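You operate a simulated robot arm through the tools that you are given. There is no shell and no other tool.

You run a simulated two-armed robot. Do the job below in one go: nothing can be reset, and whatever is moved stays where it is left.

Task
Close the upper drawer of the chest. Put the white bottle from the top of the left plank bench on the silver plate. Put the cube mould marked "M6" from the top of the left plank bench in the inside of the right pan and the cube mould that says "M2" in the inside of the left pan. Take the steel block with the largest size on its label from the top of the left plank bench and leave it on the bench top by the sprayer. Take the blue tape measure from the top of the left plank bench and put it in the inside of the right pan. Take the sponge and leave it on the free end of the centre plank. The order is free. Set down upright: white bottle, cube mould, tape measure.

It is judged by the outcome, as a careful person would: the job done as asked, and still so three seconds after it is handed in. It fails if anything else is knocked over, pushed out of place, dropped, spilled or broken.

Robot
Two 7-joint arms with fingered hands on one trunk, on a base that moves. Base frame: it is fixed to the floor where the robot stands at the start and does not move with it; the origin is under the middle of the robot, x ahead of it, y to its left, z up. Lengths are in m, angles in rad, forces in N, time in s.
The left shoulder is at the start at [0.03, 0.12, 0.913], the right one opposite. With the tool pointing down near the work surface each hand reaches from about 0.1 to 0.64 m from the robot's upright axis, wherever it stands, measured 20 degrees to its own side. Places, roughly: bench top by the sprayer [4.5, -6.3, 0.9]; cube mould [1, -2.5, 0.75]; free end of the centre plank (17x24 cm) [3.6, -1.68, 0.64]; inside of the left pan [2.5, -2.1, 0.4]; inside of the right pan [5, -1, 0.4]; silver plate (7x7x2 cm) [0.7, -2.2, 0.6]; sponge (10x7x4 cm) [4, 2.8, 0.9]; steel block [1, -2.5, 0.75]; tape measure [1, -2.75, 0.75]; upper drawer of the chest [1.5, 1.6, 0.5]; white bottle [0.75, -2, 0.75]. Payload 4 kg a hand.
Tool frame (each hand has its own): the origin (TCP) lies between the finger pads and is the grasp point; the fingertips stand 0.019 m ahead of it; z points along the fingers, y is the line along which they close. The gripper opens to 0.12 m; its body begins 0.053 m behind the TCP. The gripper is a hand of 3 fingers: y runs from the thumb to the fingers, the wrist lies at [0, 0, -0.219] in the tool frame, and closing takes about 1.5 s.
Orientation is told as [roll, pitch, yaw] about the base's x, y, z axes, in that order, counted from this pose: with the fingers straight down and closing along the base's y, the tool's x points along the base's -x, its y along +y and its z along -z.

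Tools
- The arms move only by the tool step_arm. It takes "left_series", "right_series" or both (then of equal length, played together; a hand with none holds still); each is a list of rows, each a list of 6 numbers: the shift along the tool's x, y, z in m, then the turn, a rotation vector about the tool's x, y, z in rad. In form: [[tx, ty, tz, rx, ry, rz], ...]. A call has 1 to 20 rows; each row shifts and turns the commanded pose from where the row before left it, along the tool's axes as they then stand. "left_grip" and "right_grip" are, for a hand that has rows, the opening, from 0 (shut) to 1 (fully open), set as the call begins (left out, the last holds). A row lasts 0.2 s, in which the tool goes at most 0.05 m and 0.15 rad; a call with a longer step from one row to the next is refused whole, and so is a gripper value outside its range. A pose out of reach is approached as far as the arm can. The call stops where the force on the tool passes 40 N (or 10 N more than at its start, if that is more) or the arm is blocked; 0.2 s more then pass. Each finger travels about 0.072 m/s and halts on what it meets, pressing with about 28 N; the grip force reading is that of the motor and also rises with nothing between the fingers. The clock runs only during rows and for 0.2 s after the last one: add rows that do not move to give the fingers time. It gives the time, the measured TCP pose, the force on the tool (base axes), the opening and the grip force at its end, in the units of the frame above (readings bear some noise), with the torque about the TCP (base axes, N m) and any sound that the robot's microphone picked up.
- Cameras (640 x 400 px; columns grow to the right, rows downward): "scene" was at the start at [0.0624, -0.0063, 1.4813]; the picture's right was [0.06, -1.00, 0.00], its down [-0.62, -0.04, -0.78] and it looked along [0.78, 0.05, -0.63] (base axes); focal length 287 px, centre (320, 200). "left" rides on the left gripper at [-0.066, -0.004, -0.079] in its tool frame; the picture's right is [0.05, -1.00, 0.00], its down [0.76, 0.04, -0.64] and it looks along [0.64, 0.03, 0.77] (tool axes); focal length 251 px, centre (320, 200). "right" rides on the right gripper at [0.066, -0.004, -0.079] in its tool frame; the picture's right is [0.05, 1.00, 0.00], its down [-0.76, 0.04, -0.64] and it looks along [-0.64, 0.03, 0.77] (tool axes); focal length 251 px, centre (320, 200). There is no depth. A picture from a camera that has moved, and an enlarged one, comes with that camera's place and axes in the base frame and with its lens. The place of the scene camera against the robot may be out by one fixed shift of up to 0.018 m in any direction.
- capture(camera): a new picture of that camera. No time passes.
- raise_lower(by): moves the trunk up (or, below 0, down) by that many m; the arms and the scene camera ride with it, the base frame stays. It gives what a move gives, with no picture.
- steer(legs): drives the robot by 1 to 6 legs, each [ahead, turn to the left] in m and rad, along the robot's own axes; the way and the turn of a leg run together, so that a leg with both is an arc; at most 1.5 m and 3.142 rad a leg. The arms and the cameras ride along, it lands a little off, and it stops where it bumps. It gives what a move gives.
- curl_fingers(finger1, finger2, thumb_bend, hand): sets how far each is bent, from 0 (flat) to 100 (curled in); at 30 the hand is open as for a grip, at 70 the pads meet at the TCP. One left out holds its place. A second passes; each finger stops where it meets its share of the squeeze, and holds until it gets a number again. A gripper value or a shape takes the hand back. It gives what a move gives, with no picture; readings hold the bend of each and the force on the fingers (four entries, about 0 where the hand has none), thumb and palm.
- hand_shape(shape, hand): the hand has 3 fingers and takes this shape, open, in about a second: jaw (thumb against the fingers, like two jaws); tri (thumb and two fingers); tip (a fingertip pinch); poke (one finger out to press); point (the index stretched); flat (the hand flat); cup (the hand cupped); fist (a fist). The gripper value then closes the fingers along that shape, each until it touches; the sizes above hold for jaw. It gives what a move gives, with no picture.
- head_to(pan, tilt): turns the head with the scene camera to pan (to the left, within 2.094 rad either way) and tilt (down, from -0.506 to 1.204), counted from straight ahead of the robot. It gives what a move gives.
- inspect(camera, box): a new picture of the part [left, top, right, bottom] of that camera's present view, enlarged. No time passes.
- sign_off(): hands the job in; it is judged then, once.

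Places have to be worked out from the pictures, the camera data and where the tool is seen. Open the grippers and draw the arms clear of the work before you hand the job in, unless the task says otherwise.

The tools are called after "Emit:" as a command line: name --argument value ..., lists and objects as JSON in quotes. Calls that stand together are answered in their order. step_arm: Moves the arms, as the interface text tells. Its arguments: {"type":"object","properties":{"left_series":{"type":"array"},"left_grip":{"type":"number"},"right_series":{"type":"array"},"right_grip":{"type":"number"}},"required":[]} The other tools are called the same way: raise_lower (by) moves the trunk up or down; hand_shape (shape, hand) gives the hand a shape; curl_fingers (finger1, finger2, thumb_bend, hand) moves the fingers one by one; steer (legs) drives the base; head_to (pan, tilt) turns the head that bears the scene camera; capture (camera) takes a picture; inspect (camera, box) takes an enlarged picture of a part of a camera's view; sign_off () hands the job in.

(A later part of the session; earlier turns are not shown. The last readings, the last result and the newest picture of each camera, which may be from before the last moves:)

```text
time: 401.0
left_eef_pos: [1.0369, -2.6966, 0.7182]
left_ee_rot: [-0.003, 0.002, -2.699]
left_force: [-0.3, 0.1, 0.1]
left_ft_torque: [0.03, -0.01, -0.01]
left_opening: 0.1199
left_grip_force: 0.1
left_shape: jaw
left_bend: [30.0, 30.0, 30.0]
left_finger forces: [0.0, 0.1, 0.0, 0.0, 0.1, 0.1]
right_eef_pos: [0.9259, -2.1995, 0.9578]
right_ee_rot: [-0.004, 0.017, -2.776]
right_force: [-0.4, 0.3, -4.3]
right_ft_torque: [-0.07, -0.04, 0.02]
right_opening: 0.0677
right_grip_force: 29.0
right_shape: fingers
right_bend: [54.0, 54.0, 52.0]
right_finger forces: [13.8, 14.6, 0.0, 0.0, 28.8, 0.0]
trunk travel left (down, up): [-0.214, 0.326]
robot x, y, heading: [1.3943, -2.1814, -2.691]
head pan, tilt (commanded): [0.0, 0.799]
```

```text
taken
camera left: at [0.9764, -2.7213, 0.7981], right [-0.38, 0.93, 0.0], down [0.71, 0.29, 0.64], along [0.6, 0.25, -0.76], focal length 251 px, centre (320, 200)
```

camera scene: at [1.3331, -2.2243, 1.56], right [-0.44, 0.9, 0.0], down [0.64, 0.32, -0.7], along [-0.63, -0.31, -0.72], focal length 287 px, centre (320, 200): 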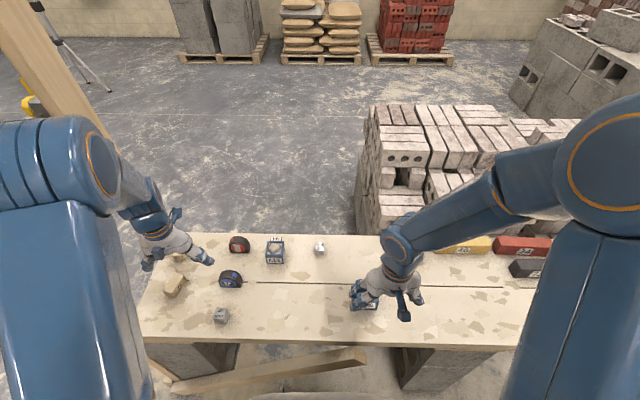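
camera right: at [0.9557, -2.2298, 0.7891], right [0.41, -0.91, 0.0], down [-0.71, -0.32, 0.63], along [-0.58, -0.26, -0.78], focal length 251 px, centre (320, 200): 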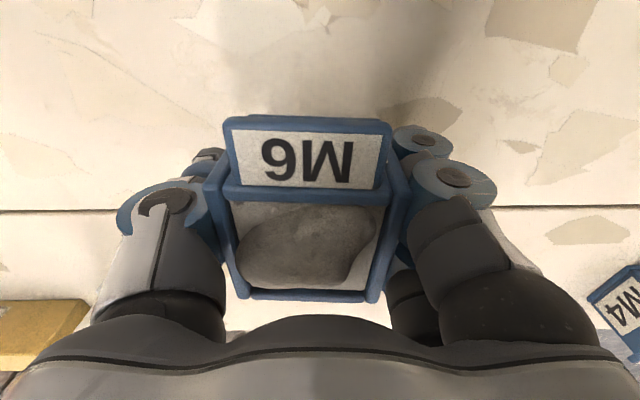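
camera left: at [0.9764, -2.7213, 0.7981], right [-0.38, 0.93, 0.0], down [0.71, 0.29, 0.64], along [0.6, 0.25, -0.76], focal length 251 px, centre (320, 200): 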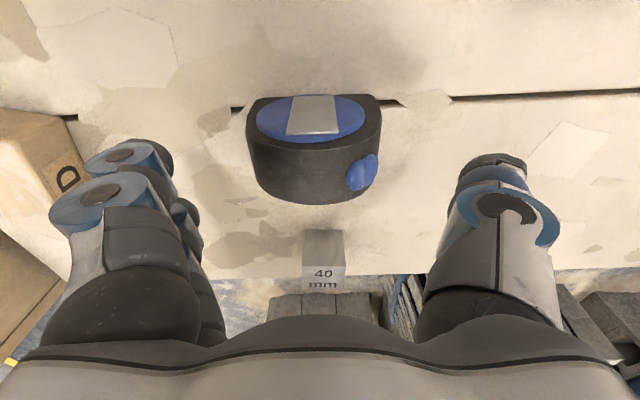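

Centred well. I lower to 0.667 and close.

Emit:
step_arm --left_series '[[-0.004, 0, 0.025, 0, 0, 0], [0, 0, 0.02, 0, 0, 0], [0, 0, 0.006, 0, 0, 0], [0, 0, 0, 0, 0, 0]]'

Emit:
curl_fingers --hand "left" --finger1 47 --finger2 47 --thumb_bend 46

Emit:
capture --camera "left"

```text
time: 402.0
left_eef_pos: [1.0341, -2.698, 0.6676]
left_ee_rot: [-0.004, 0.005, -2.701]
left_force: [-1.0, -0.4, -0.5]
left_ft_torque: [-0.01, -0.03, -0.03]
left_opening: 0.1198
left_grip_force: 0.0
left_shape: jaw
left_bend: [30.0, 30.0, 30.0]
left_finger forces: [0.0, 0.0, 0.0, 0.0, 0.1, 0.0]
right_eef_pos: [0.9262, -2.1999, 0.9572]
right_ee_rot: [-0.005, 0.017, -2.776]
right_force: [0.3, 0.7, -3.3]
right_ft_torque: [0.0, -0.03, -0.02]
right_opening: 0.0679
right_grip_force: 28.5
right_shape: fingers
right_bend: [54.0, 54.0, 52.0]
right_finger forces: [13.8, 14.6, 0.1, 0.0, 28.7, 0.0]
trunk travel left (down, up): [-0.214, 0.326]
robot x, y, heading: [1.3949, -2.1844, -2.682]
head pan, tilt (commanded): [0.0, 0.799]
```

```text
time: 403.0
left_eef_pos: [1.0344, -2.6988, 0.6669]
left_ee_rot: [-0.003, 0.001, -2.7]
left_force: [0.2, -1.2, -0.5]
left_ft_torque: [0.01, 0.03, -0.01]
left_opening: 0.082
left_grip_force: 2.1
left_shape: fingers
left_bend: [46.0, 46.0, 45.0]
left_finger forces: [1.2, 1.5, 0.0, 0.0, 1.6, 0.0]
right_eef_pos: [0.9264, -2.1997, 0.9577]
right_ee_rot: [-0.003, 0.018, -2.777]
right_force: [0.1, -0.2, -3.2]
right_ft_torque: [0.01, 0.0, -0.04]
right_opening: 0.0679
right_grip_force: 28.4
right_shape: fingers
right_bend: [54.0, 54.0, 52.0]
right_finger forces: [13.8, 14.6, 0.0, 0.1, 28.7, 0.0]
trunk travel left (down, up): [-0.214, 0.326]
robot x, y, heading: [1.3926, -2.1856, -2.685]
head pan, tilt (commanded): [0.0, 0.799]
```

```text
taken
camera left: at [0.973, -2.7237, 0.7473], right [-0.38, 0.93, 0.0], down [0.71, 0.29, 0.65], along [0.6, 0.25, -0.76], focal length 251 px, centre (320, 200)
```

left: 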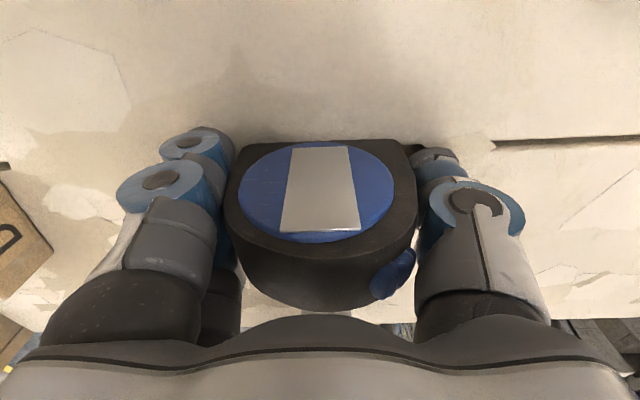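

Contact on both ends, centred. I squeeze and test-lift.

Emit:
curl_fingers --hand "left" --finger1 62 --finger2 62 --thumb_bend 57

Emit:
step_arm --left_series '[[0, 0, -0.004, 0, 0, 0], [0, 0, -0.01, 0, 0, 0], [0, 0, -0.02, 0, 0, 0], [0, 0, 0, 0, 0, 0]]'

Emit:
capture --camera "left"

```text
time: 404.0
left_eef_pos: [1.034, -2.6988, 0.6683]
left_ee_rot: [-0.003, 0.003, -2.7]
left_force: [1.1, 0.0, -0.3]
left_ft_torque: [-0.02, 0.01, 0.0]
left_opening: 0.0781
left_grip_force: 23.4
left_shape: fingers
left_bend: [51.0, 51.0, 46.0]
left_finger forces: [11.3, 11.9, 0.0, 0.0, 22.6, 0.1]
right_eef_pos: [0.9271, -2.2007, 0.9574]
right_ee_rot: [-0.004, 0.017, -2.777]
right_force: [0.2, -0.1, -4.1]
right_ft_torque: [0.0, -0.02, 0.0]
right_opening: 0.0676
right_grip_force: 28.2
right_shape: fingers
right_bend: [54.0, 54.0, 52.0]
right_finger forces: [13.8, 14.6, 0.1, 0.0, 28.8, 0.0]
trunk travel left (down, up): [-0.214, 0.326]
robot x, y, heading: [1.3958, -2.186, -2.686]
head pan, tilt (commanded): [0.0, 0.799]
```

```text
time: 405.0
left_eef_pos: [1.0346, -2.6995, 0.7017]
left_ee_rot: [-0.006, 0.003, -2.701]
left_force: [0.4, -0.2, -3.3]
left_ft_torque: [-0.01, 0.01, -0.02]
left_opening: 0.078
left_grip_force: 23.4
left_shape: fingers
left_bend: [51.0, 51.0, 46.0]
left_finger forces: [11.3, 11.7, 0.0, 0.1, 23.2, 0.1]
right_eef_pos: [0.9265, -2.1999, 0.9575]
right_ee_rot: [-0.003, 0.017, -2.776]
right_force: [-1.2, -0.9, -3.5]
right_ft_torque: [0.02, -0.05, 0.05]
right_opening: 0.0674
right_grip_force: 28.3
right_shape: fingers
right_bend: [54.0, 54.0, 52.0]
right_finger forces: [13.8, 14.6, 0.1, 0.1, 28.6, 0.1]
trunk travel left (down, up): [-0.214, 0.326]
robot x, y, heading: [1.3898, -2.1873, -2.683]
head pan, tilt (commanded): [0.0, 0.799]
```

```text
taken
camera left: at [0.9726, -2.7246, 0.7804], right [-0.38, 0.93, 0.0], down [0.71, 0.28, 0.65], along [0.6, 0.25, -0.76], focal length 251 px, centre (320, 200)
```

left: 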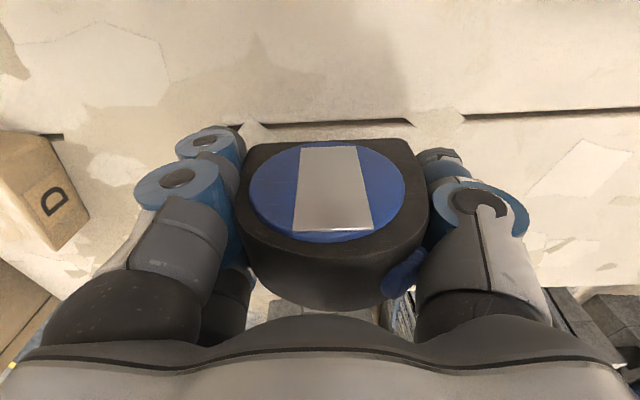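

Tape is held firmly. I lift it to travelling height, then back away from the bench and turn toward the far corridor.

Emit:
step_arm --left_series '[[0, 0, -0.03, 0, 0, 0], [0, 0, -0.04, 0, 0, 0], [0, 0, -0.04, 0, 0, 0], [0.01, 0, -0.04, 0, 0, 0], [0.02, -0.01, -0.04, 0, 0, 0], [0.02, -0.02, -0.04, 0, 0, 0], [0.02, -0.02, -0.03, 0, 0, 0]]'

Emit:
steer --legs '[[-0.33, 0], [0, 0.5]]'

Emit:
steer --legs '[[0, 0.52]]'

Emit:
steer --legs '[[0, 0.56]]'

Emit:
head_to --pan 0.0 --tilt 0.55

Emit:
capture --camera "scene"

```text
time: 406.6
left_eef_pos: [1.0765, -2.6231, 0.9617]
left_ee_rot: [-0.004, 0.001, -2.701]
left_force: [-0.2, -0.1, -1.7]
left_ft_torque: [-0.03, 0.03, -0.02]
left_opening: 0.078
left_grip_force: 22.8
left_shape: fingers
left_bend: [51.0, 51.0, 46.0]
left_finger forces: [11.5, 11.8, 0.0, 0.0, 23.4, 0.1]
right_eef_pos: [0.9273, -2.1986, 0.9579]
right_ee_rot: [-0.002, 0.015, -2.776]
right_force: [-0.5, 1.0, -3.5]
right_ft_torque: [-0.02, -0.06, -0.02]
right_opening: 0.0678
right_grip_force: 28.3
right_shape: fingers
right_bend: [54.0, 54.0, 52.0]
right_finger forces: [13.7, 14.7, 0.0, 0.0, 28.7, 0.1]
trunk travel left (down, up): [-0.214, 0.326]
robot x, y, heading: [1.3938, -2.186, -2.69]
head pan, tilt (commanded): [0.0, 0.799]
```

```text
time: 410.2
left_eef_pos: [1.6143, -2.5771, 0.9598]
left_ee_rot: [-0.005, 0.002, -2.212]
left_force: [-0.8, 0.0, -1.6]
left_ft_torque: [-0.03, -0.01, -0.02]
left_opening: 0.078
left_grip_force: 22.8
left_shape: fingers
left_bend: [51.0, 51.0, 46.0]
left_finger forces: [11.3, 11.8, 0.0, 0.0, 23.0, 0.1]
right_eef_pos: [1.2842, -2.2726, 0.9583]
right_ee_rot: [-0.005, 0.017, -2.288]
right_force: [-0.1, 0.5, -4.2]
right_ft_torque: [0.0, 0.0, 0.0]
right_opening: 0.0674
right_grip_force: 28.4
right_shape: fingers
right_bend: [54.0, 54.0, 52.0]
right_finger forces: [13.7, 14.5, 0.0, 0.0, 28.4, 0.1]
trunk travel left (down, up): [-0.214, 0.326]
robot x, y, heading: [1.6596, -2.0171, -2.198]
head pan, tilt (commanded): [0.0, 0.799]
```

```text
time: 412.1
left_eef_pos: [1.8932, -2.5292, 0.9599]
left_ee_rot: [-0.003, 0.004, -1.703]
left_force: [0.0, 0.3, -2.9]
left_ft_torque: [0.0, -0.01, -0.01]
left_opening: 0.0778
left_grip_force: 22.4
left_shape: fingers
left_bend: [52.0, 51.0, 47.0]
left_finger forces: [11.2, 11.5, 0.0, 0.1, 22.5, 0.1]
right_eef_pos: [1.4574, -2.4233, 0.9577]
right_ee_rot: [-0.004, 0.018, -1.778]
right_force: [0.2, -0.6, -2.7]
right_ft_torque: [0.03, -0.03, 0.01]
right_opening: 0.0673
right_grip_force: 27.6
right_shape: fingers
right_bend: [54.0, 54.0, 53.0]
right_finger forces: [13.8, 14.3, 0.0, 0.1, 28.3, 0.0]
trunk travel left (down, up): [-0.214, 0.326]
robot x, y, heading: [1.6185, -2.0136, -1.685]
head pan, tilt (commanded): [0.0, 0.799]
```

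```text
time: 414.0
left_eef_pos: [2.1306, -2.2922, 0.9592]
left_ee_rot: [-0.006, 0.005, -1.122]
left_force: [-0.2, -0.3, -2.5]
left_ft_torque: [0.03, -0.01, -0.04]
left_opening: 0.0779
left_grip_force: 21.6
left_shape: fingers
left_bend: [52.0, 51.0, 47.0]
left_finger forces: [11.0, 11.3, 0.1, 0.0, 22.5, 0.0]
right_eef_pos: [1.7091, -2.4446, 0.9577]
right_ee_rot: [-0.004, 0.018, -1.197]
right_force: [-0.1, -0.9, -3.1]
right_ft_torque: [0.02, 0.01, 0.01]
right_opening: 0.0676
right_grip_force: 27.3
right_shape: fingers
right_bend: [54.0, 54.0, 53.0]
right_finger forces: [13.6, 14.3, 0.0, 0.0, 28.0, 0.0]
trunk travel left (down, up): [-0.214, 0.326]
robot x, y, heading: [1.578, -2.033, -1.114]
head pan, tilt (commanded): [0.0, 0.799]
```

```text
time: 414.8
left_eef_pos: [2.1283, -2.2925, 0.9603]
left_ee_rot: [-0.003, 0.003, -1.122]
left_force: [-0.3, 0.3, -1.9]
left_ft_torque: [0.01, -0.05, -0.02]
left_opening: 0.0776
left_grip_force: 23.0
left_shape: fingers
left_bend: [52.0, 51.0, 47.0]
left_finger forces: [11.2, 11.8, 0.0, 0.1, 23.2, 0.0]
right_eef_pos: [1.7064, -2.4441, 0.9578]
right_ee_rot: [-0.002, 0.019, -1.197]
right_force: [0.0, -1.0, -3.7]
right_ft_torque: [0.03, -0.05, -0.01]
right_opening: 0.0674
right_grip_force: 28.1
right_shape: fingers
right_bend: [54.0, 54.0, 52.0]
right_finger forces: [13.6, 14.2, 0.1, 0.0, 27.9, 0.1]
trunk travel left (down, up): [-0.214, 0.326]
robot x, y, heading: [1.5766, -2.0377, -1.113]
head pan, tilt (commanded): [0.0, 0.55]
```

```text
taken
camera scene: at [1.602, -2.1095, 1.5813], right [-0.9, -0.44, 0.0], down [-0.23, 0.47, -0.85], along [0.38, -0.76, -0.52], focal length 287 px, centre (320, 200)
```

scene: 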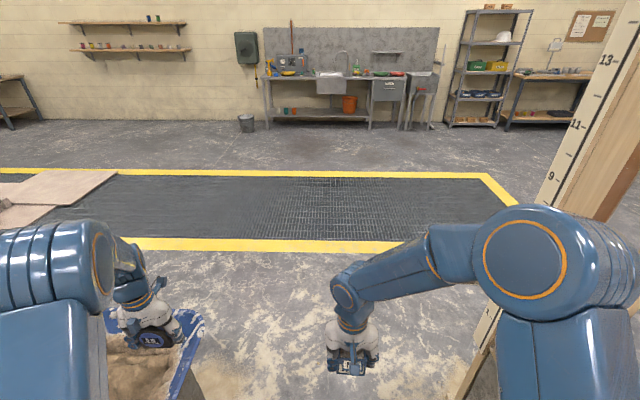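

Both items are secure. I pull the left hand inward and drive out of the aisle, angling slightly left to stay clear of the post's clamp on my right.

Emit:
step_arm --left_series '[[0, -0.03, 0, 0, 0, 0], [0, -0.03, 0, 0, 0, 0], [0, -0.03, 0, 0, 0, 0], [0, -0.03, 0, 0, 0, 0], [0, -0.03, 0, 0, 0, 0]]'

Emit:
steer --legs '[[0, 0.17], [0.7, 0]]'

Emit:
head_to --pan -0.6 --tilt 0.6

Emit:
capture --camera "scene"

```text
time: 416.0
left_eef_pos: [1.9923, -2.3567, 0.9601]
left_ee_rot: [-0.004, 0.004, -1.122]
left_force: [0.7, -0.7, -2.9]
left_ft_torque: [-0.01, -0.03, 0.01]
left_opening: 0.0772
left_grip_force: 23.1
left_shape: fingers
left_bend: [52.0, 51.0, 47.0]
left_finger forces: [11.3, 11.8, 0.1, 0.1, 23.1, 0.1]
right_eef_pos: [1.7077, -2.4435, 0.957]
right_ee_rot: [-0.004, 0.018, -1.196]
right_force: [-1.1, 0.0, -3.5]
right_ft_torque: [0.03, 0.0, 0.0]
right_opening: 0.0677
right_grip_force: 27.5
right_shape: fingers
right_bend: [54.0, 54.0, 52.0]
right_finger forces: [13.7, 14.3, 0.0, 0.1, 27.7, 0.1]
trunk travel left (down, up): [-0.214, 0.326]
robot x, y, heading: [1.5731, -2.0337, -1.116]
head pan, tilt (commanded): [0.0, 0.55]
```

```text
time: 420.6
left_eef_pos: [2.4544, -2.8568, 0.9595]
left_ee_rot: [-0.006, 0.003, -0.955]
left_force: [0.2, 0.7, -2.0]
left_ft_torque: [0.05, 0.04, 0.01]
left_opening: 0.0774
left_grip_force: 23.3
left_shape: fingers
left_bend: [52.0, 51.0, 47.0]
left_finger forces: [11.5, 11.7, 0.0, 0.0, 23.2, 0.1]
right_eef_pos: [2.1874, -2.9893, 0.9574]
right_ee_rot: [-0.003, 0.016, -1.032]
right_force: [0.4, 0.4, -3.1]
right_ft_torque: [0.03, 0.0, -0.01]
right_opening: 0.0673
right_grip_force: 27.4
right_shape: fingers
right_bend: [54.0, 54.0, 52.0]
right_finger forces: [13.6, 14.3, 0.0, 0.0, 27.7, 0.0]
trunk travel left (down, up): [-0.214, 0.326]
robot x, y, heading: [1.9916, -2.6074, -0.95]
head pan, tilt (commanded): [0.0, 0.55]
```

```text
time: 421.6
left_eef_pos: [2.4548, -2.8571, 0.9602]
left_ee_rot: [-0.005, 0.003, -0.956]
left_force: [0.0, -0.1, -2.0]
left_ft_torque: [-0.01, 0.01, 0.0]
left_opening: 0.0774
left_grip_force: 23.4
left_shape: fingers
left_bend: [52.0, 51.0, 47.0]
left_finger forces: [11.3, 11.7, 0.0, 0.0, 23.2, 0.1]
right_eef_pos: [2.1863, -2.9902, 0.9589]
right_ee_rot: [-0.003, 0.016, -1.03]
right_force: [-0.5, -0.4, -3.5]
right_ft_torque: [0.02, 0.0, -0.02]
right_opening: 0.0676
right_grip_force: 28.0
right_shape: fingers
right_bend: [54.0, 54.0, 52.0]
right_finger forces: [13.6, 14.2, 0.0, 0.0, 27.8, 0.0]
trunk travel left (down, up): [-0.214, 0.326]
robot x, y, heading: [1.9922, -2.6038, -0.949]
head pan, tilt (commanded): [-0.6, 0.6]
```

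```text
taken
camera scene: at [1.9775, -2.6903, 1.5769], right [-1.0, -0.02, 0.0], down [-0.01, 0.57, -0.82], along [0.02, -0.82, -0.57], focal length 287 px, centre (320, 200)
```

scene: 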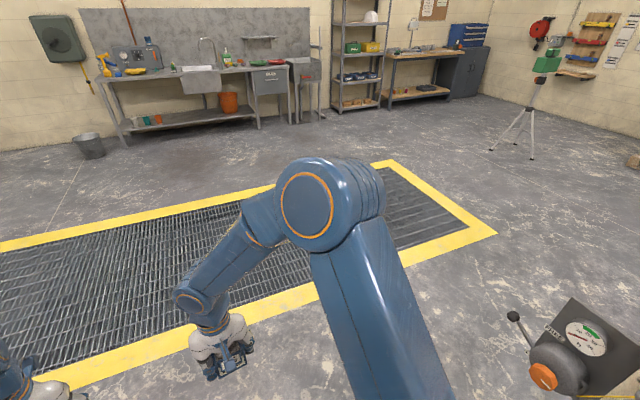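

Past the post. I continue out to the corridor, then turn left to run along it toward the right pan.

Emit:
steer --legs '[[0, -0.08], [0.62, 0]]'

Emit:
steer --legs '[[0, 0.48]]'

Emit:
steer --legs '[[0, 0.48]]'

Emit:
steer --legs '[[0, 0.42]]'

Emit:
head_to --pan 0.0 --tilt 0.45

Emit:
capture --camera "scene"

```text
time: 425.6
left_eef_pos: [2.7599, -3.4303, 0.9595]
left_ee_rot: [-0.004, 0.004, -1.033]
left_force: [0.6, -0.4, -1.9]
left_ft_torque: [0.03, -0.04, 0.01]
left_opening: 0.0774
left_grip_force: 23.2
left_shape: fingers
left_bend: [52.0, 51.0, 47.0]
left_finger forces: [11.3, 11.7, 0.0, 0.0, 23.2, 0.0]
right_eef_pos: [2.4816, -3.5427, 0.9573]
right_ee_rot: [-0.004, 0.018, -1.11]
right_force: [-1.0, 0.6, -3.6]
right_ft_torque: [0.04, 0.0, 0.02]
right_opening: 0.0674
right_grip_force: 27.6
right_shape: fingers
right_bend: [54.0, 54.0, 52.0]
right_finger forces: [13.6, 14.1, 0.0, 0.0, 27.6, 0.0]
trunk travel left (down, up): [-0.214, 0.326]
robot x, y, heading: [2.3109, -3.1474, -1.025]
head pan, tilt (commanded): [-0.6, 0.6]
```

```text
time: 427.3
left_eef_pos: [2.8411, -3.1931, 0.9595]
left_ee_rot: [-0.004, 0.003, -0.561]
left_force: [-0.4, 0.8, -2.9]
left_ft_torque: [0.01, -0.01, 0.01]
left_opening: 0.0773
left_grip_force: 23.1
left_shape: fingers
left_bend: [52.0, 51.0, 47.0]
left_finger forces: [11.4, 11.6, 0.1, 0.0, 23.1, 0.1]
right_eef_pos: [2.6446, -3.421, 0.9574]
right_ee_rot: [-0.003, 0.018, -0.635]
right_force: [-0.3, -0.4, -3.5]
right_ft_torque: [0.01, 0.01, 0.03]
right_opening: 0.0675
right_grip_force: 27.3
right_shape: fingers
right_bend: [54.0, 54.0, 52.0]
right_finger forces: [13.5, 14.0, 0.0, 0.0, 27.5, 0.0]
trunk travel left (down, up): [-0.214, 0.326]
robot x, y, heading: [2.2922, -3.1765, -0.549]
head pan, tilt (commanded): [-0.6, 0.6]
```

```text
time: 429.1
left_eef_pos: [2.791, -2.9442, 0.9607]
left_ee_rot: [-0.004, 0.003, -0.084]
left_force: [0.2, 0.2, -2.3]
left_ft_torque: [0.01, -0.01, 0.02]
left_opening: 0.0774
left_grip_force: 21.8
left_shape: fingers
left_bend: [52.0, 51.0, 47.0]
left_finger forces: [11.3, 11.1, 0.0, 0.1, 22.4, 0.1]
right_eef_pos: [2.7184, -3.2352, 0.9572]
right_ee_rot: [-0.004, 0.017, -0.16]
right_force: [0.4, 0.7, -4.3]
right_ft_torque: [0.04, 0.03, -0.01]
right_opening: 0.0673
right_grip_force: 27.2
right_shape: fingers
right_bend: [54.0, 54.0, 52.0]
right_finger forces: [13.7, 14.0, 0.1, 0.1, 27.6, 0.0]
trunk travel left (down, up): [-0.214, 0.326]
robot x, y, heading: [2.2994, -3.2159, -0.069]
head pan, tilt (commanded): [-0.6, 0.6]
```

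```text
time: 430.7
left_eef_pos: [2.6412, -2.7645, 0.9601]
left_ee_rot: [-0.003, 0.003, 0.328]
left_force: [0.4, -1.7, -2.2]
left_ft_torque: [0.08, 0.01, -0.02]
left_opening: 0.077
left_grip_force: 22.2
left_shape: fingers
left_bend: [52.0, 51.0, 47.0]
left_finger forces: [11.1, 11.1, 0.1, 0.1, 22.3, 0.1]
right_eef_pos: [2.6936, -3.0598, 0.9572]
right_ee_rot: [-0.004, 0.018, 0.255]
right_force: [-0.6, -0.8, -3.2]
right_ft_torque: [0.01, 0.0, 0.02]
right_opening: 0.0673
right_grip_force: 27.6
right_shape: fingers
right_bend: [54.0, 54.0, 52.0]
right_finger forces: [13.7, 13.9, 0.1, 0.0, 27.3, 0.1]
trunk travel left (down, up): [-0.214, 0.326]
robot x, y, heading: [2.311, -3.2439, 0.348]
head pan, tilt (commanded): [-0.6, 0.6]
```

```text
time: 431.7
left_eef_pos: [2.6417, -2.7643, 0.9594]
left_ee_rot: [-0.005, 0.003, 0.33]
left_force: [0.0, 1.1, -2.4]
left_ft_torque: [0.0, 0.01, -0.02]
left_opening: 0.0773
left_grip_force: 22.2
left_shape: fingers
left_bend: [52.0, 52.0, 47.0]
left_finger forces: [11.2, 11.2, 0.1, 0.0, 22.3, 0.0]
right_eef_pos: [2.6934, -3.0603, 0.9575]
right_ee_rot: [-0.004, 0.018, 0.256]
right_force: [0.8, 0.8, -4.2]
right_ft_torque: [0.0, 0.02, -0.01]
right_opening: 0.0672
right_grip_force: 27.3
right_shape: fingers
right_bend: [54.0, 54.0, 53.0]
right_finger forces: [13.9, 13.8, 0.0, 0.1, 27.2, 0.0]
trunk travel left (down, up): [-0.214, 0.326]
robot x, y, heading: [2.3072, -3.2433, 0.346]
head pan, tilt (commanded): [0.0, 0.45]
```

```text
taken
camera scene: at [2.3726, -3.2296, 1.5904], right [0.34, -0.94, 0.0], down [-0.41, -0.15, -0.9], along [0.85, 0.3, -0.44], focal length 287 px, centre (320, 200)
```

scene: 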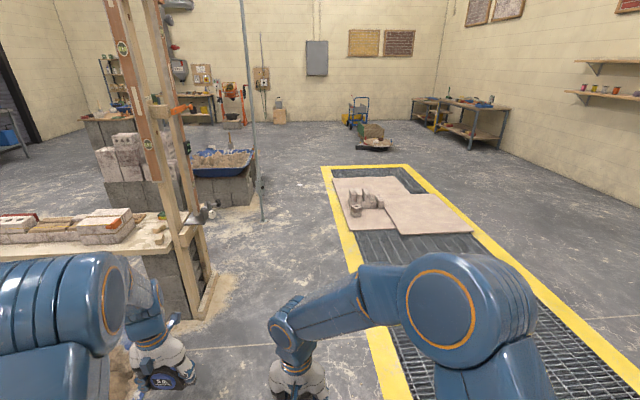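

The corridor is clear; I recentre both hands, then drive along it, keeping right of the pole.

Emit:
step_arm --left_series '[[0, -0.03, 0, 0, 0, 0], [0, -0.035, 0, 0, 0, 0], [0, -0.035, 0, 0, 0, 0], [0, -0.035, 0, 0, 0, 0], [0, -0.03, 0, 0, 0, 0]]' --right_series '[[0, -0.03, 0, 0, 0, 0], [0, -0.04, 0, 0, 0, 0], [0, -0.04, 0, 0, 0, 0], [0, -0.04, 0, 0, 0, 0], [0, -0.03, 0, 0, 0, 0]]'

Emit:
steer --legs '[[1.2, 0], [0.9, 0]]'

Emit:
capture --camera "scene"

```text
time: 432.9
left_eef_pos: [2.6928, -2.9217, 0.9601]
left_ee_rot: [-0.003, 0.004, 0.33]
left_force: [0.5, 0.2, -2.5]
left_ft_torque: [0.01, 0.02, 0.0]
left_opening: 0.0776
left_grip_force: 22.7
left_shape: fingers
left_bend: [52.0, 52.0, 47.0]
left_finger forces: [11.3, 11.1, 0.0, 0.1, 22.4, 0.1]
right_eef_pos: [2.7382, -3.2349, 0.9573]
right_ee_rot: [-0.001, 0.017, 0.255]
right_force: [-0.3, 0.3, -3.5]
right_ft_torque: [0.01, 0.01, 0.01]
right_opening: 0.0674
right_grip_force: 27.2
right_shape: fingers
right_bend: [54.0, 54.0, 53.0]
right_finger forces: [13.7, 13.8, 0.1, 0.1, 27.1, 0.0]
trunk travel left (down, up): [-0.214, 0.326]
robot x, y, heading: [2.3066, -3.244, 0.346]
head pan, tilt (commanded): [0.0, 0.45]
```

```text
time: 443.3
left_eef_pos: [4.6585, -2.2347, 0.96]
left_ee_rot: [-0.004, 0.005, 0.319]
left_force: [-0.5, 0.7, -2.2]
left_ft_torque: [0.01, -0.03, -0.01]
left_opening: 0.0775
left_grip_force: 22.6
left_shape: fingers
left_bend: [52.0, 52.0, 47.0]
left_finger forces: [11.3, 11.2, 0.0, 0.1, 22.3, 0.0]
right_eef_pos: [4.7011, -2.5473, 0.958]
right_ee_rot: [-0.004, 0.017, 0.243]
right_force: [0.9, 0.2, -4.0]
right_ft_torque: [0.04, 0.03, 0.02]
right_opening: 0.0676
right_grip_force: 26.9
right_shape: fingers
right_bend: [54.0, 54.0, 53.0]
right_finger forces: [13.6, 13.6, 0.0, 0.0, 26.9, 0.1]
trunk travel left (down, up): [-0.214, 0.326]
robot x, y, heading: [4.2698, -2.5547, 0.335]
head pan, tilt (commanded): [0.0, 0.45]
```

```text
taken
camera scene: at [4.3362, -2.5421, 1.5904], right [0.33, -0.94, 0.0], down [-0.41, -0.14, -0.9], along [0.85, 0.3, -0.44], focal length 287 px, centre (320, 200)
```

scene: 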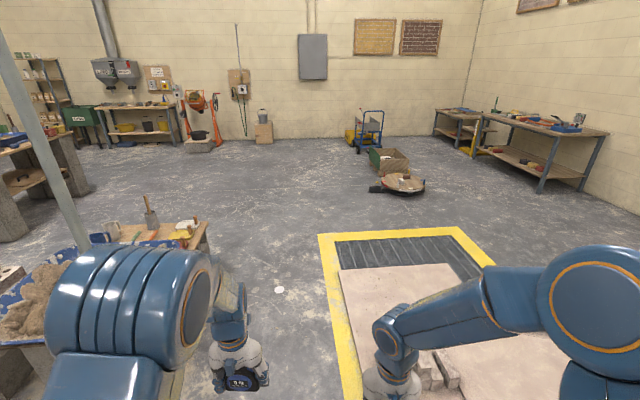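

I straighten to keep between the pole (left) and the boards on the grating (right), and continue.

Emit:
steer --legs '[[0, 0.12], [0.6, 0]]'

Emit:
head_to --pan 0.8 --tilt 0.7

Emit:
capture --camera "scene"

```text
time: 447.2
left_eef_pos: [5.1588, -1.9314, 0.9588]
left_ee_rot: [-0.005, 0.006, 0.434]
left_force: [0.9, -0.8, -3.3]
left_ft_torque: [0.04, 0.01, -0.02]
left_opening: 0.077
left_grip_force: 22.1
left_shape: fingers
left_bend: [52.0, 52.0, 47.0]
left_finger forces: [11.1, 11.1, 0.0, 0.1, 22.4, 0.0]
right_eef_pos: [5.2359, -2.2388, 0.957]
right_ee_rot: [-0.005, 0.017, 0.36]
right_force: [-0.1, 0.2, -3.2]
right_ft_torque: [0.03, 0.05, 0.01]
right_opening: 0.0674
right_grip_force: 27.3
right_shape: fingers
right_bend: [54.0, 54.0, 53.0]
right_finger forces: [13.6, 13.4, 0.1, 0.0, 26.8, 0.0]
trunk travel left (down, up): [-0.214, 0.326]
robot x, y, heading: [4.8049, -2.2901, 0.447]
head pan, tilt (commanded): [0.0, 0.45]
```

```text
time: 448.3
left_eef_pos: [5.1585, -1.9318, 0.9608]
left_ee_rot: [-0.004, 0.005, 0.431]
left_force: [0.5, 0.9, -3.0]
left_ft_torque: [0.01, 0.02, -0.04]
left_opening: 0.0777
left_grip_force: 22.2
left_shape: fingers
left_bend: [52.0, 52.0, 47.0]
left_finger forces: [11.2, 11.2, 0.0, 0.1, 22.4, 0.0]
right_eef_pos: [5.2346, -2.239, 0.9584]
right_ee_rot: [-0.004, 0.018, 0.36]
right_force: [-1.0, 0.4, -3.9]
right_ft_torque: [0.02, 0.04, 0.0]
right_opening: 0.0678
right_grip_force: 26.9
right_shape: fingers
right_bend: [54.0, 54.0, 53.0]
right_finger forces: [13.6, 13.5, 0.0, 0.1, 26.9, 0.0]
trunk travel left (down, up): [-0.214, 0.326]
robot x, y, heading: [4.8041, -2.2946, 0.445]
head pan, tilt (commanded): [0.799, 0.7]
```

```text
taken
camera scene: at [4.8138, -2.2316, 1.5683], right [0.95, -0.32, 0.0], down [-0.21, -0.61, -0.76], along [0.24, 0.72, -0.64], focal length 287 px, centre (320, 200)
```

scene: 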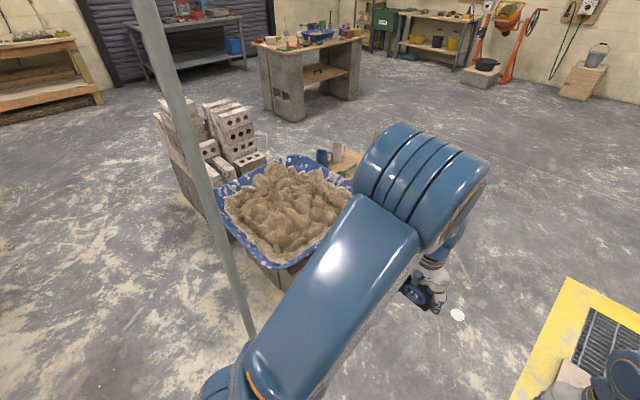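

The right pan is centred near (4.99, -1.1). I drive 0.72 m more, then turn left to face it.

Emit:
steer --legs '[[0.72, 0.0]]'

Emit:
steer --legs '[[0, 0.5]]'

Emit:
steer --legs '[[0, 0.52]]'

Emit:
steer --legs '[[0, 0.52]]'

Emit:
head_to --pan 0.0 --tilt 0.8

Emit:
capture --camera "scene"

```text
time: 452.3
left_eef_pos: [5.8216, -1.6169, 0.9587]
left_ee_rot: [-0.006, 0.006, 0.43]
left_force: [-0.2, 0.1, -3.4]
left_ft_torque: [0.02, 0.02, -0.02]
left_opening: 0.0775
left_grip_force: 22.2
left_shape: fingers
left_bend: [52.0, 52.0, 47.0]
left_finger forces: [11.2, 11.2, 0.1, 0.0, 22.4, 0.0]
right_eef_pos: [5.8989, -1.9236, 0.9575]
right_ee_rot: [-0.004, 0.019, 0.357]
right_force: [0.8, 0.4, -3.2]
right_ft_torque: [0.0, 0.08, -0.01]
right_opening: 0.0675
right_grip_force: 27.6
right_shape: fingers
right_bend: [54.0, 54.0, 53.0]
right_finger forces: [13.5, 13.5, 0.1, 0.0, 26.9, 0.0]
trunk travel left (down, up): [-0.214, 0.326]
robot x, y, heading: [5.4699, -1.9782, 0.444]
head pan, tilt (commanded): [0.799, 0.7]
```

```text
time: 454.2
left_eef_pos: [5.6041, -1.4929, 0.9591]
left_ee_rot: [-0.006, 0.006, 0.931]
left_force: [0.3, -1.7, -2.4]
left_ft_torque: [-0.01, 0.0, 0.01]
left_opening: 0.0775
left_grip_force: 22.7
left_shape: fingers
left_bend: [52.0, 52.0, 47.0]
left_finger forces: [11.2, 11.2, 0.1, 0.1, 22.4, 0.1]
right_eef_pos: [5.8187, -1.7255, 0.9577]
right_ee_rot: [-0.003, 0.019, 0.858]
right_force: [-0.3, 0.2, -3.9]
right_ft_torque: [-0.04, 0.0, 0.02]
right_opening: 0.0677
right_grip_force: 27.1
right_shape: fingers
right_bend: [54.0, 54.0, 53.0]
right_finger forces: [13.5, 13.3, 0.1, 0.0, 26.8, 0.0]
trunk travel left (down, up): [-0.214, 0.326]
robot x, y, heading: [5.5017, -2.0011, 0.947]
head pan, tilt (commanded): [0.799, 0.7]
```

```text
time: 456.0
left_eef_pos: [5.3416, -1.5058, 0.9596]
left_ee_rot: [-0.005, 0.008, 1.446]
left_force: [0.1, 0.0, -3.0]
left_ft_torque: [-0.01, 0.05, -0.02]
left_opening: 0.0775
left_grip_force: 21.6
left_shape: fingers
left_bend: [52.0, 51.0, 47.0]
left_finger forces: [11.1, 11.1, 0.0, 0.1, 22.2, 0.0]
right_eef_pos: [5.6422, -1.6028, 0.9574]
right_ee_rot: [-0.003, 0.02, 1.37]
right_force: [0.0, -0.1, -3.3]
right_ft_torque: [-0.04, 0.05, 0.02]
right_opening: 0.0674
right_grip_force: 27.7
right_shape: fingers
right_bend: [54.0, 54.0, 52.0]
right_finger forces: [13.5, 13.9, 0.0, 0.0, 27.0, 0.0]
trunk travel left (down, up): [-0.214, 0.326]
robot x, y, heading: [5.5433, -2.0065, 1.463]
head pan, tilt (commanded): [0.799, 0.7]
```

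```text
time: 457.9
left_eef_pos: [5.1205, -1.6678, 0.9585]
left_ee_rot: [-0.005, 0.006, 1.961]
left_force: [0.1, -0.1, -2.5]
left_ft_torque: [-0.03, -0.04, 0.01]
left_opening: 0.0771
left_grip_force: 22.5
left_shape: fingers
left_bend: [52.0, 51.0, 47.0]
left_finger forces: [11.1, 11.2, 0.0, 0.0, 22.2, 0.0]
right_eef_pos: [5.4306, -1.606, 0.9584]
right_ee_rot: [-0.006, 0.02, 1.888]
right_force: [-0.1, 0.8, -4.3]
right_ft_torque: [0.01, 0.02, 0.0]
right_opening: 0.0677
right_grip_force: 27.3
right_shape: fingers
right_bend: [54.0, 54.0, 52.0]
right_finger forces: [13.7, 13.8, 0.0, 0.0, 27.1, 0.0]
trunk travel left (down, up): [-0.214, 0.326]
robot x, y, heading: [5.5789, -1.9876, 1.974]
head pan, tilt (commanded): [0.799, 0.7]
```

```text
time: 459.0
left_eef_pos: [5.1199, -1.6677, 0.9596]
left_ee_rot: [-0.004, 0.009, 1.964]
left_force: [0.1, 0.0, -2.6]
left_ft_torque: [-0.03, 0.03, 0.03]
left_opening: 0.077
left_grip_force: 22.4
left_shape: fingers
left_bend: [52.0, 51.0, 47.0]
left_finger forces: [11.1, 11.6, 0.0, 0.1, 22.7, 0.0]
right_eef_pos: [5.4303, -1.6055, 0.9565]
right_ee_rot: [-0.005, 0.014, 1.889]
right_force: [-0.7, -0.2, -3.6]
right_ft_torque: [-0.05, 0.03, 0.02]
right_opening: 0.0677
right_grip_force: 27.2
right_shape: fingers
right_bend: [54.0, 54.0, 52.0]
right_finger forces: [13.5, 13.9, 0.1, 0.0, 26.9, 0.0]
trunk travel left (down, up): [-0.214, 0.326]
robot x, y, heading: [5.5786, -1.985, 1.975]
head pan, tilt (commanded): [0.0, 0.799]
```

```text
taken
camera scene: at [5.5485, -1.9412, 1.56], right [0.92, 0.39, 0.0], down [0.28, -0.66, -0.7], along [-0.27, 0.64, -0.72], focal length 287 px, centre (320, 200)
```

scene: 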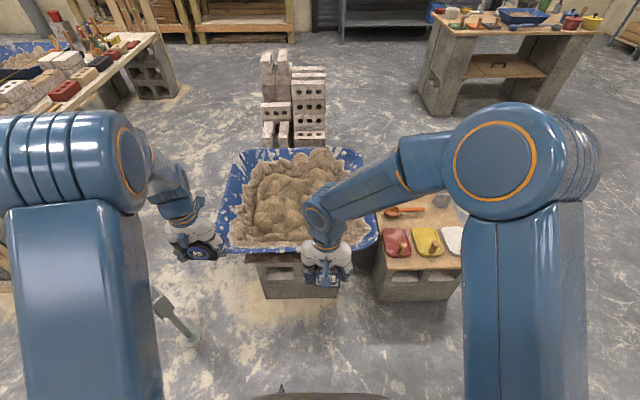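

The right pan spans u 3.81–4.46, v −3.46…−2.80. I drive forward 0.46 m to bring it within reach.

Emit:
steer --legs '[[0.46, 0.03]]'

Emit:
head_to --pan 0.0 --tilt 1.0

Emit:
capture --camera "scene"

```text
time: 461.8
left_eef_pos: [4.9311, -1.2615, 0.9591]
left_ee_rot: [-0.006, 0.007, 1.984]
left_force: [-0.5, 0.7, -2.9]
left_ft_torque: [-0.02, 0.02, -0.01]
left_opening: 0.0772
left_grip_force: 22.7
left_shape: fingers
left_bend: [52.0, 51.0, 47.0]
left_finger forces: [11.2, 11.6, 0.1, 0.1, 22.8, 0.0]
right_eef_pos: [5.2394, -1.1905, 0.957]
right_ee_rot: [-0.005, 0.019, 1.911]
right_force: [0.9, 0.2, -3.4]
right_ft_torque: [-0.04, 0.03, -0.02]
right_opening: 0.0674
right_grip_force: 27.3
right_shape: fingers
right_bend: [54.0, 54.0, 52.0]
right_finger forces: [13.5, 13.8, 0.1, 0.0, 26.8, 0.1]
trunk travel left (down, up): [-0.214, 0.326]
robot x, y, heading: [5.3961, -1.5644, 1.998]
head pan, tilt (commanded): [0.0, 0.799]
```

```text
time: 462.5
left_eef_pos: [4.9294, -1.2621, 0.9586]
left_ee_rot: [-0.005, 0.009, 1.985]
left_force: [0.1, 0.3, -2.7]
left_ft_torque: [-0.02, -0.02, -0.03]
left_opening: 0.0772
left_grip_force: 23.3
left_shape: fingers
left_bend: [52.0, 51.0, 47.0]
left_finger forces: [11.2, 11.7, 0.0, 0.0, 22.8, 0.1]
right_eef_pos: [5.2387, -1.1917, 0.9579]
right_ee_rot: [-0.004, 0.019, 1.911]
right_force: [0.0, 0.7, -4.1]
right_ft_torque: [-0.06, -0.03, -0.02]
right_opening: 0.0675
right_grip_force: 27.1
right_shape: fingers
right_bend: [54.0, 54.0, 52.0]
right_finger forces: [13.5, 13.9, 0.1, 0.1, 26.9, 0.0]
trunk travel left (down, up): [-0.214, 0.326]
robot x, y, heading: [5.3942, -1.5661, 1.997]
head pan, tilt (commanded): [0.0, 1.0]
```

```text
taken
camera scene: at [5.37, -1.5335, 1.5449], right [0.91, 0.41, 0.0], down [0.35, -0.77, -0.54], along [-0.22, 0.49, -0.84], focal length 287 px, centre (320, 200)
```

scene: 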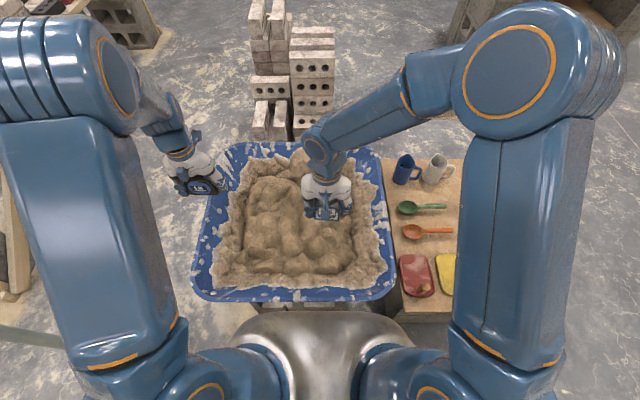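

M6 is over the pan. I move it to the landing spot (5.244, -1.113) and lower with the arm first.

Emit:
step_arm --right_series '[[-0.018, -0.008, 0, 0, 0, 0], [-0.018, -0.008, 0, 0, 0, 0], [-0.018, -0.008, 0, 0, 0, 0], [-0.0188, -0.007, 0, 0, 0, 0], [0, 0, 0.04, 0, 0, 0], [0, 0, 0.04, 0, 0, 0], [0, 0, 0.04, 0, 0, 0], [0, 0, 0.04, 0, 0, 0], [0, 0, 0.04, 0, 0, 0], [0, 0, 0.04, 0, 0, 0], [0, 0, 0.04, 0, 0, 0], [0, 0, 0.04, 0, 0, 0]]'

Emit:
capture --camera "right"

Emit:
capture --camera "scene"

```text
time: 465.1
left_eef_pos: [4.9312, -1.2612, 0.96]
left_ee_rot: [-0.005, 0.008, 1.985]
left_force: [0.5, 0.0, -3.2]
left_ft_torque: [-0.05, 0.06, 0.0]
left_opening: 0.0771
left_grip_force: 22.8
left_shape: fingers
left_bend: [52.0, 51.0, 47.0]
left_finger forces: [11.2, 11.7, 0.0, 0.0, 22.7, 0.0]
right_eef_pos: [5.2474, -1.1182, 0.6358]
right_ee_rot: [-0.005, 0.019, 1.911]
right_force: [-0.3, 0.3, -4.1]
right_ft_torque: [-0.02, 0.0, -0.03]
right_opening: 0.0675
right_grip_force: 27.3
right_shape: fingers
right_bend: [54.0, 54.0, 52.0]
right_finger forces: [13.3, 13.6, 0.0, 0.0, 26.6, 0.1]
trunk travel left (down, up): [-0.214, 0.326]
robot x, y, heading: [5.3945, -1.5687, 1.995]
head pan, tilt (commanded): [0.0, 1.0]
```

```text
taken
camera right: at [5.2712, -1.179, 0.7163], right [-0.92, -0.38, 0.0], down [-0.3, 0.72, 0.63], along [-0.24, 0.58, -0.78], focal length 251 px, centre (320, 200)
```

right: 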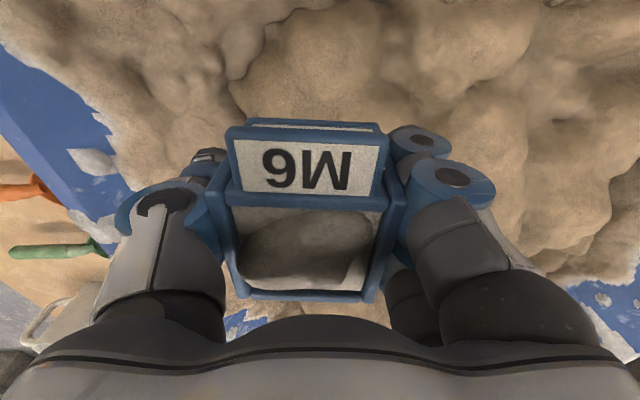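

```text
taken
camera scene: at [5.3698, -1.5327, 1.5448], right [0.91, 0.41, 0.0], down [0.35, -0.77, -0.54], along [-0.22, 0.49, -0.84], focal length 287 px, centre (320, 200)
```

scene: 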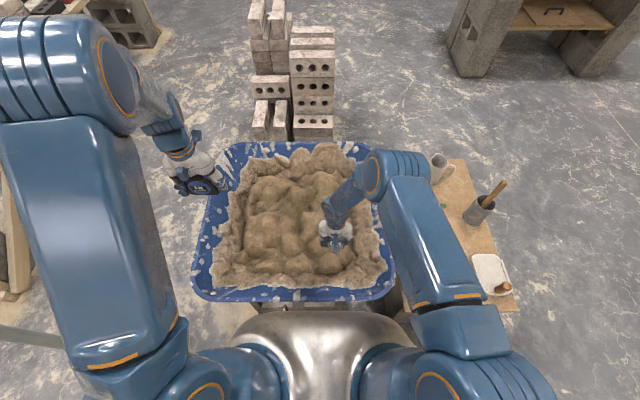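

I nudge M6 3 cm further toward the middle of the pan and keep lowering.

Emit:
step_arm --right_series '[[-0.015, 0.015, 0, 0, 0, 0], [-0.015, 0.015, 0, 0, 0, 0], [0, 0, 0.035, 0, 0, 0], [0, 0, 0.03, 0, 0, 0], [0, 0, 0.03, 0, 0, 0]]'

Emit:
capture --camera "right"

```text
time: 466.3
left_eef_pos: [4.9312, -1.2605, 0.9583]
left_ee_rot: [-0.004, 0.007, 1.985]
left_force: [-0.2, 0.3, -2.2]
left_ft_torque: [-0.04, -0.01, 0.0]
left_opening: 0.077
left_grip_force: 22.9
left_shape: fingers
left_bend: [52.0, 51.0, 47.0]
left_finger forces: [11.2, 11.6, 0.0, 0.0, 22.8, 0.0]
right_eef_pos: [5.2096, -1.0986, 0.5408]
right_ee_rot: [-0.006, 0.019, 1.911]
right_force: [0.1, -0.7, -3.5]
right_ft_torque: [-0.05, -0.03, 0.01]
right_opening: 0.0675
right_grip_force: 25.7
right_shape: fingers
right_bend: [54.0, 54.0, 52.0]
right_finger forces: [13.2, 13.2, 0.0, 0.0, 26.2, 0.1]
trunk travel left (down, up): [-0.214, 0.326]
robot x, y, heading: [5.3952, -1.567, 1.996]
head pan, tilt (commanded): [0.0, 1.0]
```

```text
taken
camera right: at [5.236, -1.1599, 0.6218], right [-0.92, -0.38, 0.0], down [-0.3, 0.72, 0.63], along [-0.24, 0.58, -0.78], focal length 251 px, centre (320, 200)
```

right: 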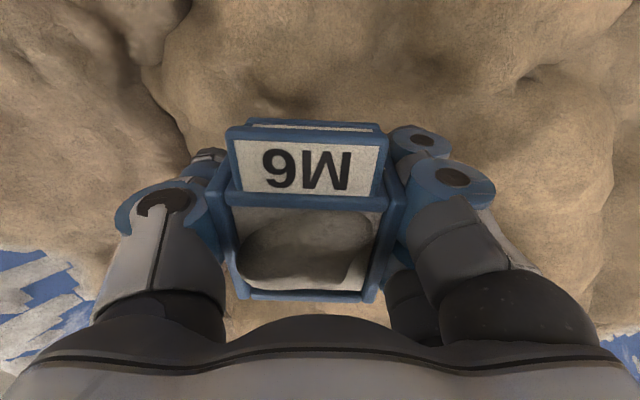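

I switch to trunk lowering for the last part.

Emit:
raise_lower --by -0.06

Emit:
raise_lower --by -0.025

Emit:
raise_lower --by -0.012

Emit:
capture --camera "right"

```text
time: 467.3
left_eef_pos: [4.9312, -1.262, 0.8991]
left_ee_rot: [-0.004, 0.004, 1.985]
left_force: [-0.3, -0.1, -3.0]
left_ft_torque: [0.02, 0.01, 0.0]
left_opening: 0.077
left_grip_force: 22.8
left_shape: fingers
left_bend: [52.0, 51.0, 47.0]
left_finger forces: [11.2, 11.7, 0.0, 0.0, 22.8, 0.1]
right_eef_pos: [5.2104, -1.1002, 0.4817]
right_ee_rot: [-0.003, 0.017, 1.911]
right_force: [-0.3, 0.1, -4.5]
right_ft_torque: [-0.03, 0.01, -0.01]
right_opening: 0.0674
right_grip_force: 26.4
right_shape: fingers
right_bend: [54.0, 54.0, 52.0]
right_finger forces: [13.1, 13.2, 0.0, 0.0, 26.1, 0.0]
trunk travel left (down, up): [-0.154, 0.386]
robot x, y, heading: [5.394, -1.5703, 1.992]
head pan, tilt (commanded): [0.0, 1.0]
```

```text
time: 468.0
left_eef_pos: [4.9303, -1.2626, 0.874]
left_ee_rot: [-0.006, 0.006, 1.983]
left_force: [0.0, 0.5, -3.1]
left_ft_torque: [0.0, -0.01, 0.01]
left_opening: 0.0772
left_grip_force: 23.0
left_shape: fingers
left_bend: [52.0, 51.0, 47.0]
left_finger forces: [11.2, 11.5, 0.0, 0.0, 22.8, 0.1]
right_eef_pos: [5.2112, -1.0998, 0.4552]
right_ee_rot: [-0.002, 0.018, 1.91]
right_force: [-0.1, -1.2, -3.1]
right_ft_torque: [-0.02, 0.0, -0.01]
right_opening: 0.0675
right_grip_force: 26.4
right_shape: fingers
right_bend: [54.0, 54.0, 52.0]
right_finger forces: [13.1, 13.2, 0.1, 0.0, 26.1, 0.0]
trunk travel left (down, up): [-0.129, 0.411]
robot x, y, heading: [5.3957, -1.5694, 1.995]
head pan, tilt (commanded): [0.0, 1.0]
```

```text
time: 468.6
left_eef_pos: [4.9323, -1.2629, 0.8643]
left_ee_rot: [-0.006, 0.006, 1.985]
left_force: [0.5, 0.2, -2.5]
left_ft_torque: [-0.04, 0.02, -0.01]
left_opening: 0.077
left_grip_force: 22.8
left_shape: fingers
left_bend: [52.0, 51.0, 47.0]
left_finger forces: [11.2, 11.6, 0.0, 0.0, 22.8, 0.0]
right_eef_pos: [5.209, -1.099, 0.4473]
right_ee_rot: [-0.003, 0.016, 1.911]
right_force: [1.3, -6.2, 22.9]
right_ft_torque: [0.46, -0.67, -0.17]
right_opening: 0.0673
right_grip_force: 30.4
right_shape: fingers
right_bend: [55.0, 54.0, 52.0]
right_finger forces: [14.2, 14.9, 0.0, 0.0, 31.6, 0.0]
trunk travel left (down, up): [-0.117, 0.423]
robot x, y, heading: [5.3948, -1.5706, 1.994]
head pan, tilt (commanded): [0.0, 1.0]
```

```text
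taken
camera right: at [5.2354, -1.1599, 0.5271], right [-0.92, -0.38, 0.0], down [-0.3, 0.72, 0.63], along [-0.24, 0.58, -0.78], focal length 251 px, centre (320, 200)
```

right: 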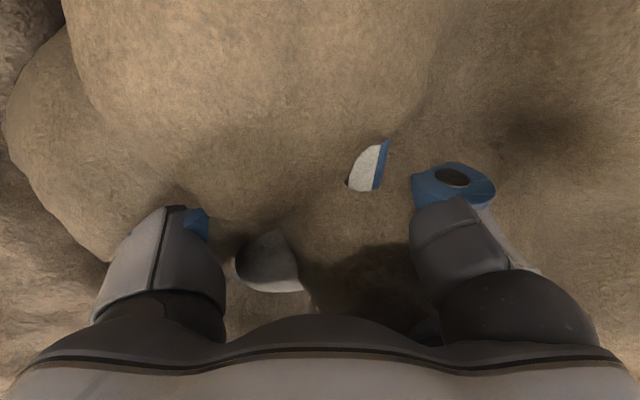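

Contact (thumb side) at 0.447. I ease off and release M6.

Emit:
raise_lower --by 0.005

Emit:
curl_fingers --hand "right" --finger1 48 --finger2 48 --thumb_bend 45

Emit:
curl_fingers --hand "right" --finger1 40 --finger2 40 --thumb_bend 36

Emit:
capture --camera "right"

```text
time: 469.1
left_eef_pos: [4.9291, -1.2615, 0.8659]
left_ee_rot: [-0.005, 0.005, 1.983]
left_force: [0.4, 0.4, -1.6]
left_ft_torque: [-0.01, 0.01, -0.02]
left_opening: 0.0772
left_grip_force: 22.9
left_shape: fingers
left_bend: [52.0, 51.0, 47.0]
left_finger forces: [11.3, 11.5, 0.0, 0.0, 22.8, 0.0]
right_eef_pos: [5.2114, -1.1008, 0.4478]
right_ee_rot: [-0.004, 0.021, 1.911]
right_force: [0.4, 0.9, -3.6]
right_ft_torque: [-0.06, 0.01, 0.0]
right_opening: 0.0672
right_grip_force: 27.3
right_shape: fingers
right_bend: [55.0, 54.0, 52.0]
right_finger forces: [13.5, 14.3, 0.1, 0.1, 27.6, 0.1]
trunk travel left (down, up): [-0.122, 0.418]
robot x, y, heading: [5.3927, -1.5694, 1.996]
head pan, tilt (commanded): [0.0, 1.0]
```

```text
time: 470.1
left_eef_pos: [4.9306, -1.2631, 0.8678]
left_ee_rot: [-0.006, 0.004, 1.983]
left_force: [0.4, 0.1, -2.2]
left_ft_torque: [-0.02, 0.01, -0.02]
left_opening: 0.0772
left_grip_force: 22.7
left_shape: fingers
left_bend: [52.0, 51.0, 47.0]
left_finger forces: [11.3, 11.6, 0.1, 0.0, 22.8, 0.0]
right_eef_pos: [5.2112, -1.1004, 0.4497]
right_ee_rot: [-0.003, 0.018, 1.91]
right_force: [0.7, -0.6, -0.2]
right_ft_torque: [-0.04, 0.06, 0.0]
right_opening: 0.0796
right_grip_force: 0.7
right_shape: fingers
right_bend: [48.0, 48.0, 45.0]
right_finger forces: [0.0, 0.0, 0.0, 0.1, 0.7, 0.0]
trunk travel left (down, up): [-0.122, 0.418]
robot x, y, heading: [5.3962, -1.572, 1.994]
head pan, tilt (commanded): [0.0, 1.0]
```

```text
time: 471.1
left_eef_pos: [4.9305, -1.2617, 0.8671]
left_ee_rot: [-0.006, 0.007, 1.985]
left_force: [-0.9, 0.2, -3.3]
left_ft_torque: [0.02, 0.02, 0.0]
left_opening: 0.0773
left_grip_force: 22.9
left_shape: fingers
left_bend: [52.0, 51.0, 47.0]
left_finger forces: [11.3, 11.7, 0.0, 0.0, 22.8, 0.1]
right_eef_pos: [5.2105, -1.1, 0.4497]
right_ee_rot: [-0.003, 0.019, 1.91]
right_force: [-0.2, -0.6, 0.6]
right_ft_torque: [-0.01, 0.0, 0.01]
right_opening: 0.1047
right_grip_force: 0.1
right_shape: fingers
right_bend: [40.0, 40.0, 36.0]
right_finger forces: [0.1, 0.0, 0.1, 0.0, 0.1, 0.1]
trunk travel left (down, up): [-0.122, 0.418]
robot x, y, heading: [5.3965, -1.5702, 2.003]
head pan, tilt (commanded): [0.0, 1.0]
```

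```text
taken
camera right: at [5.2361, -1.1604, 0.5301], right [-0.92, -0.38, 0.0], down [-0.3, 0.72, 0.63], along [-0.24, 0.58, -0.78], focal length 251 px, centre (320, 200)
```

right: 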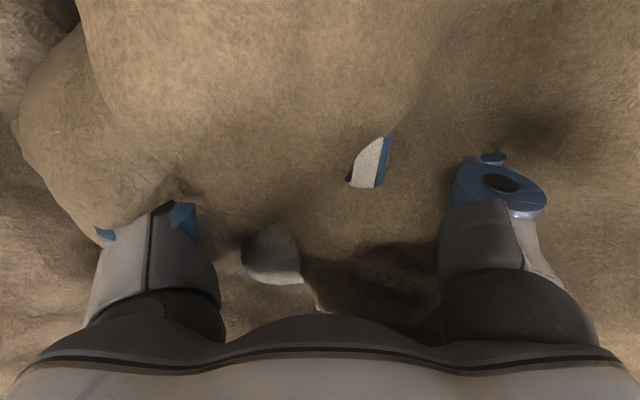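

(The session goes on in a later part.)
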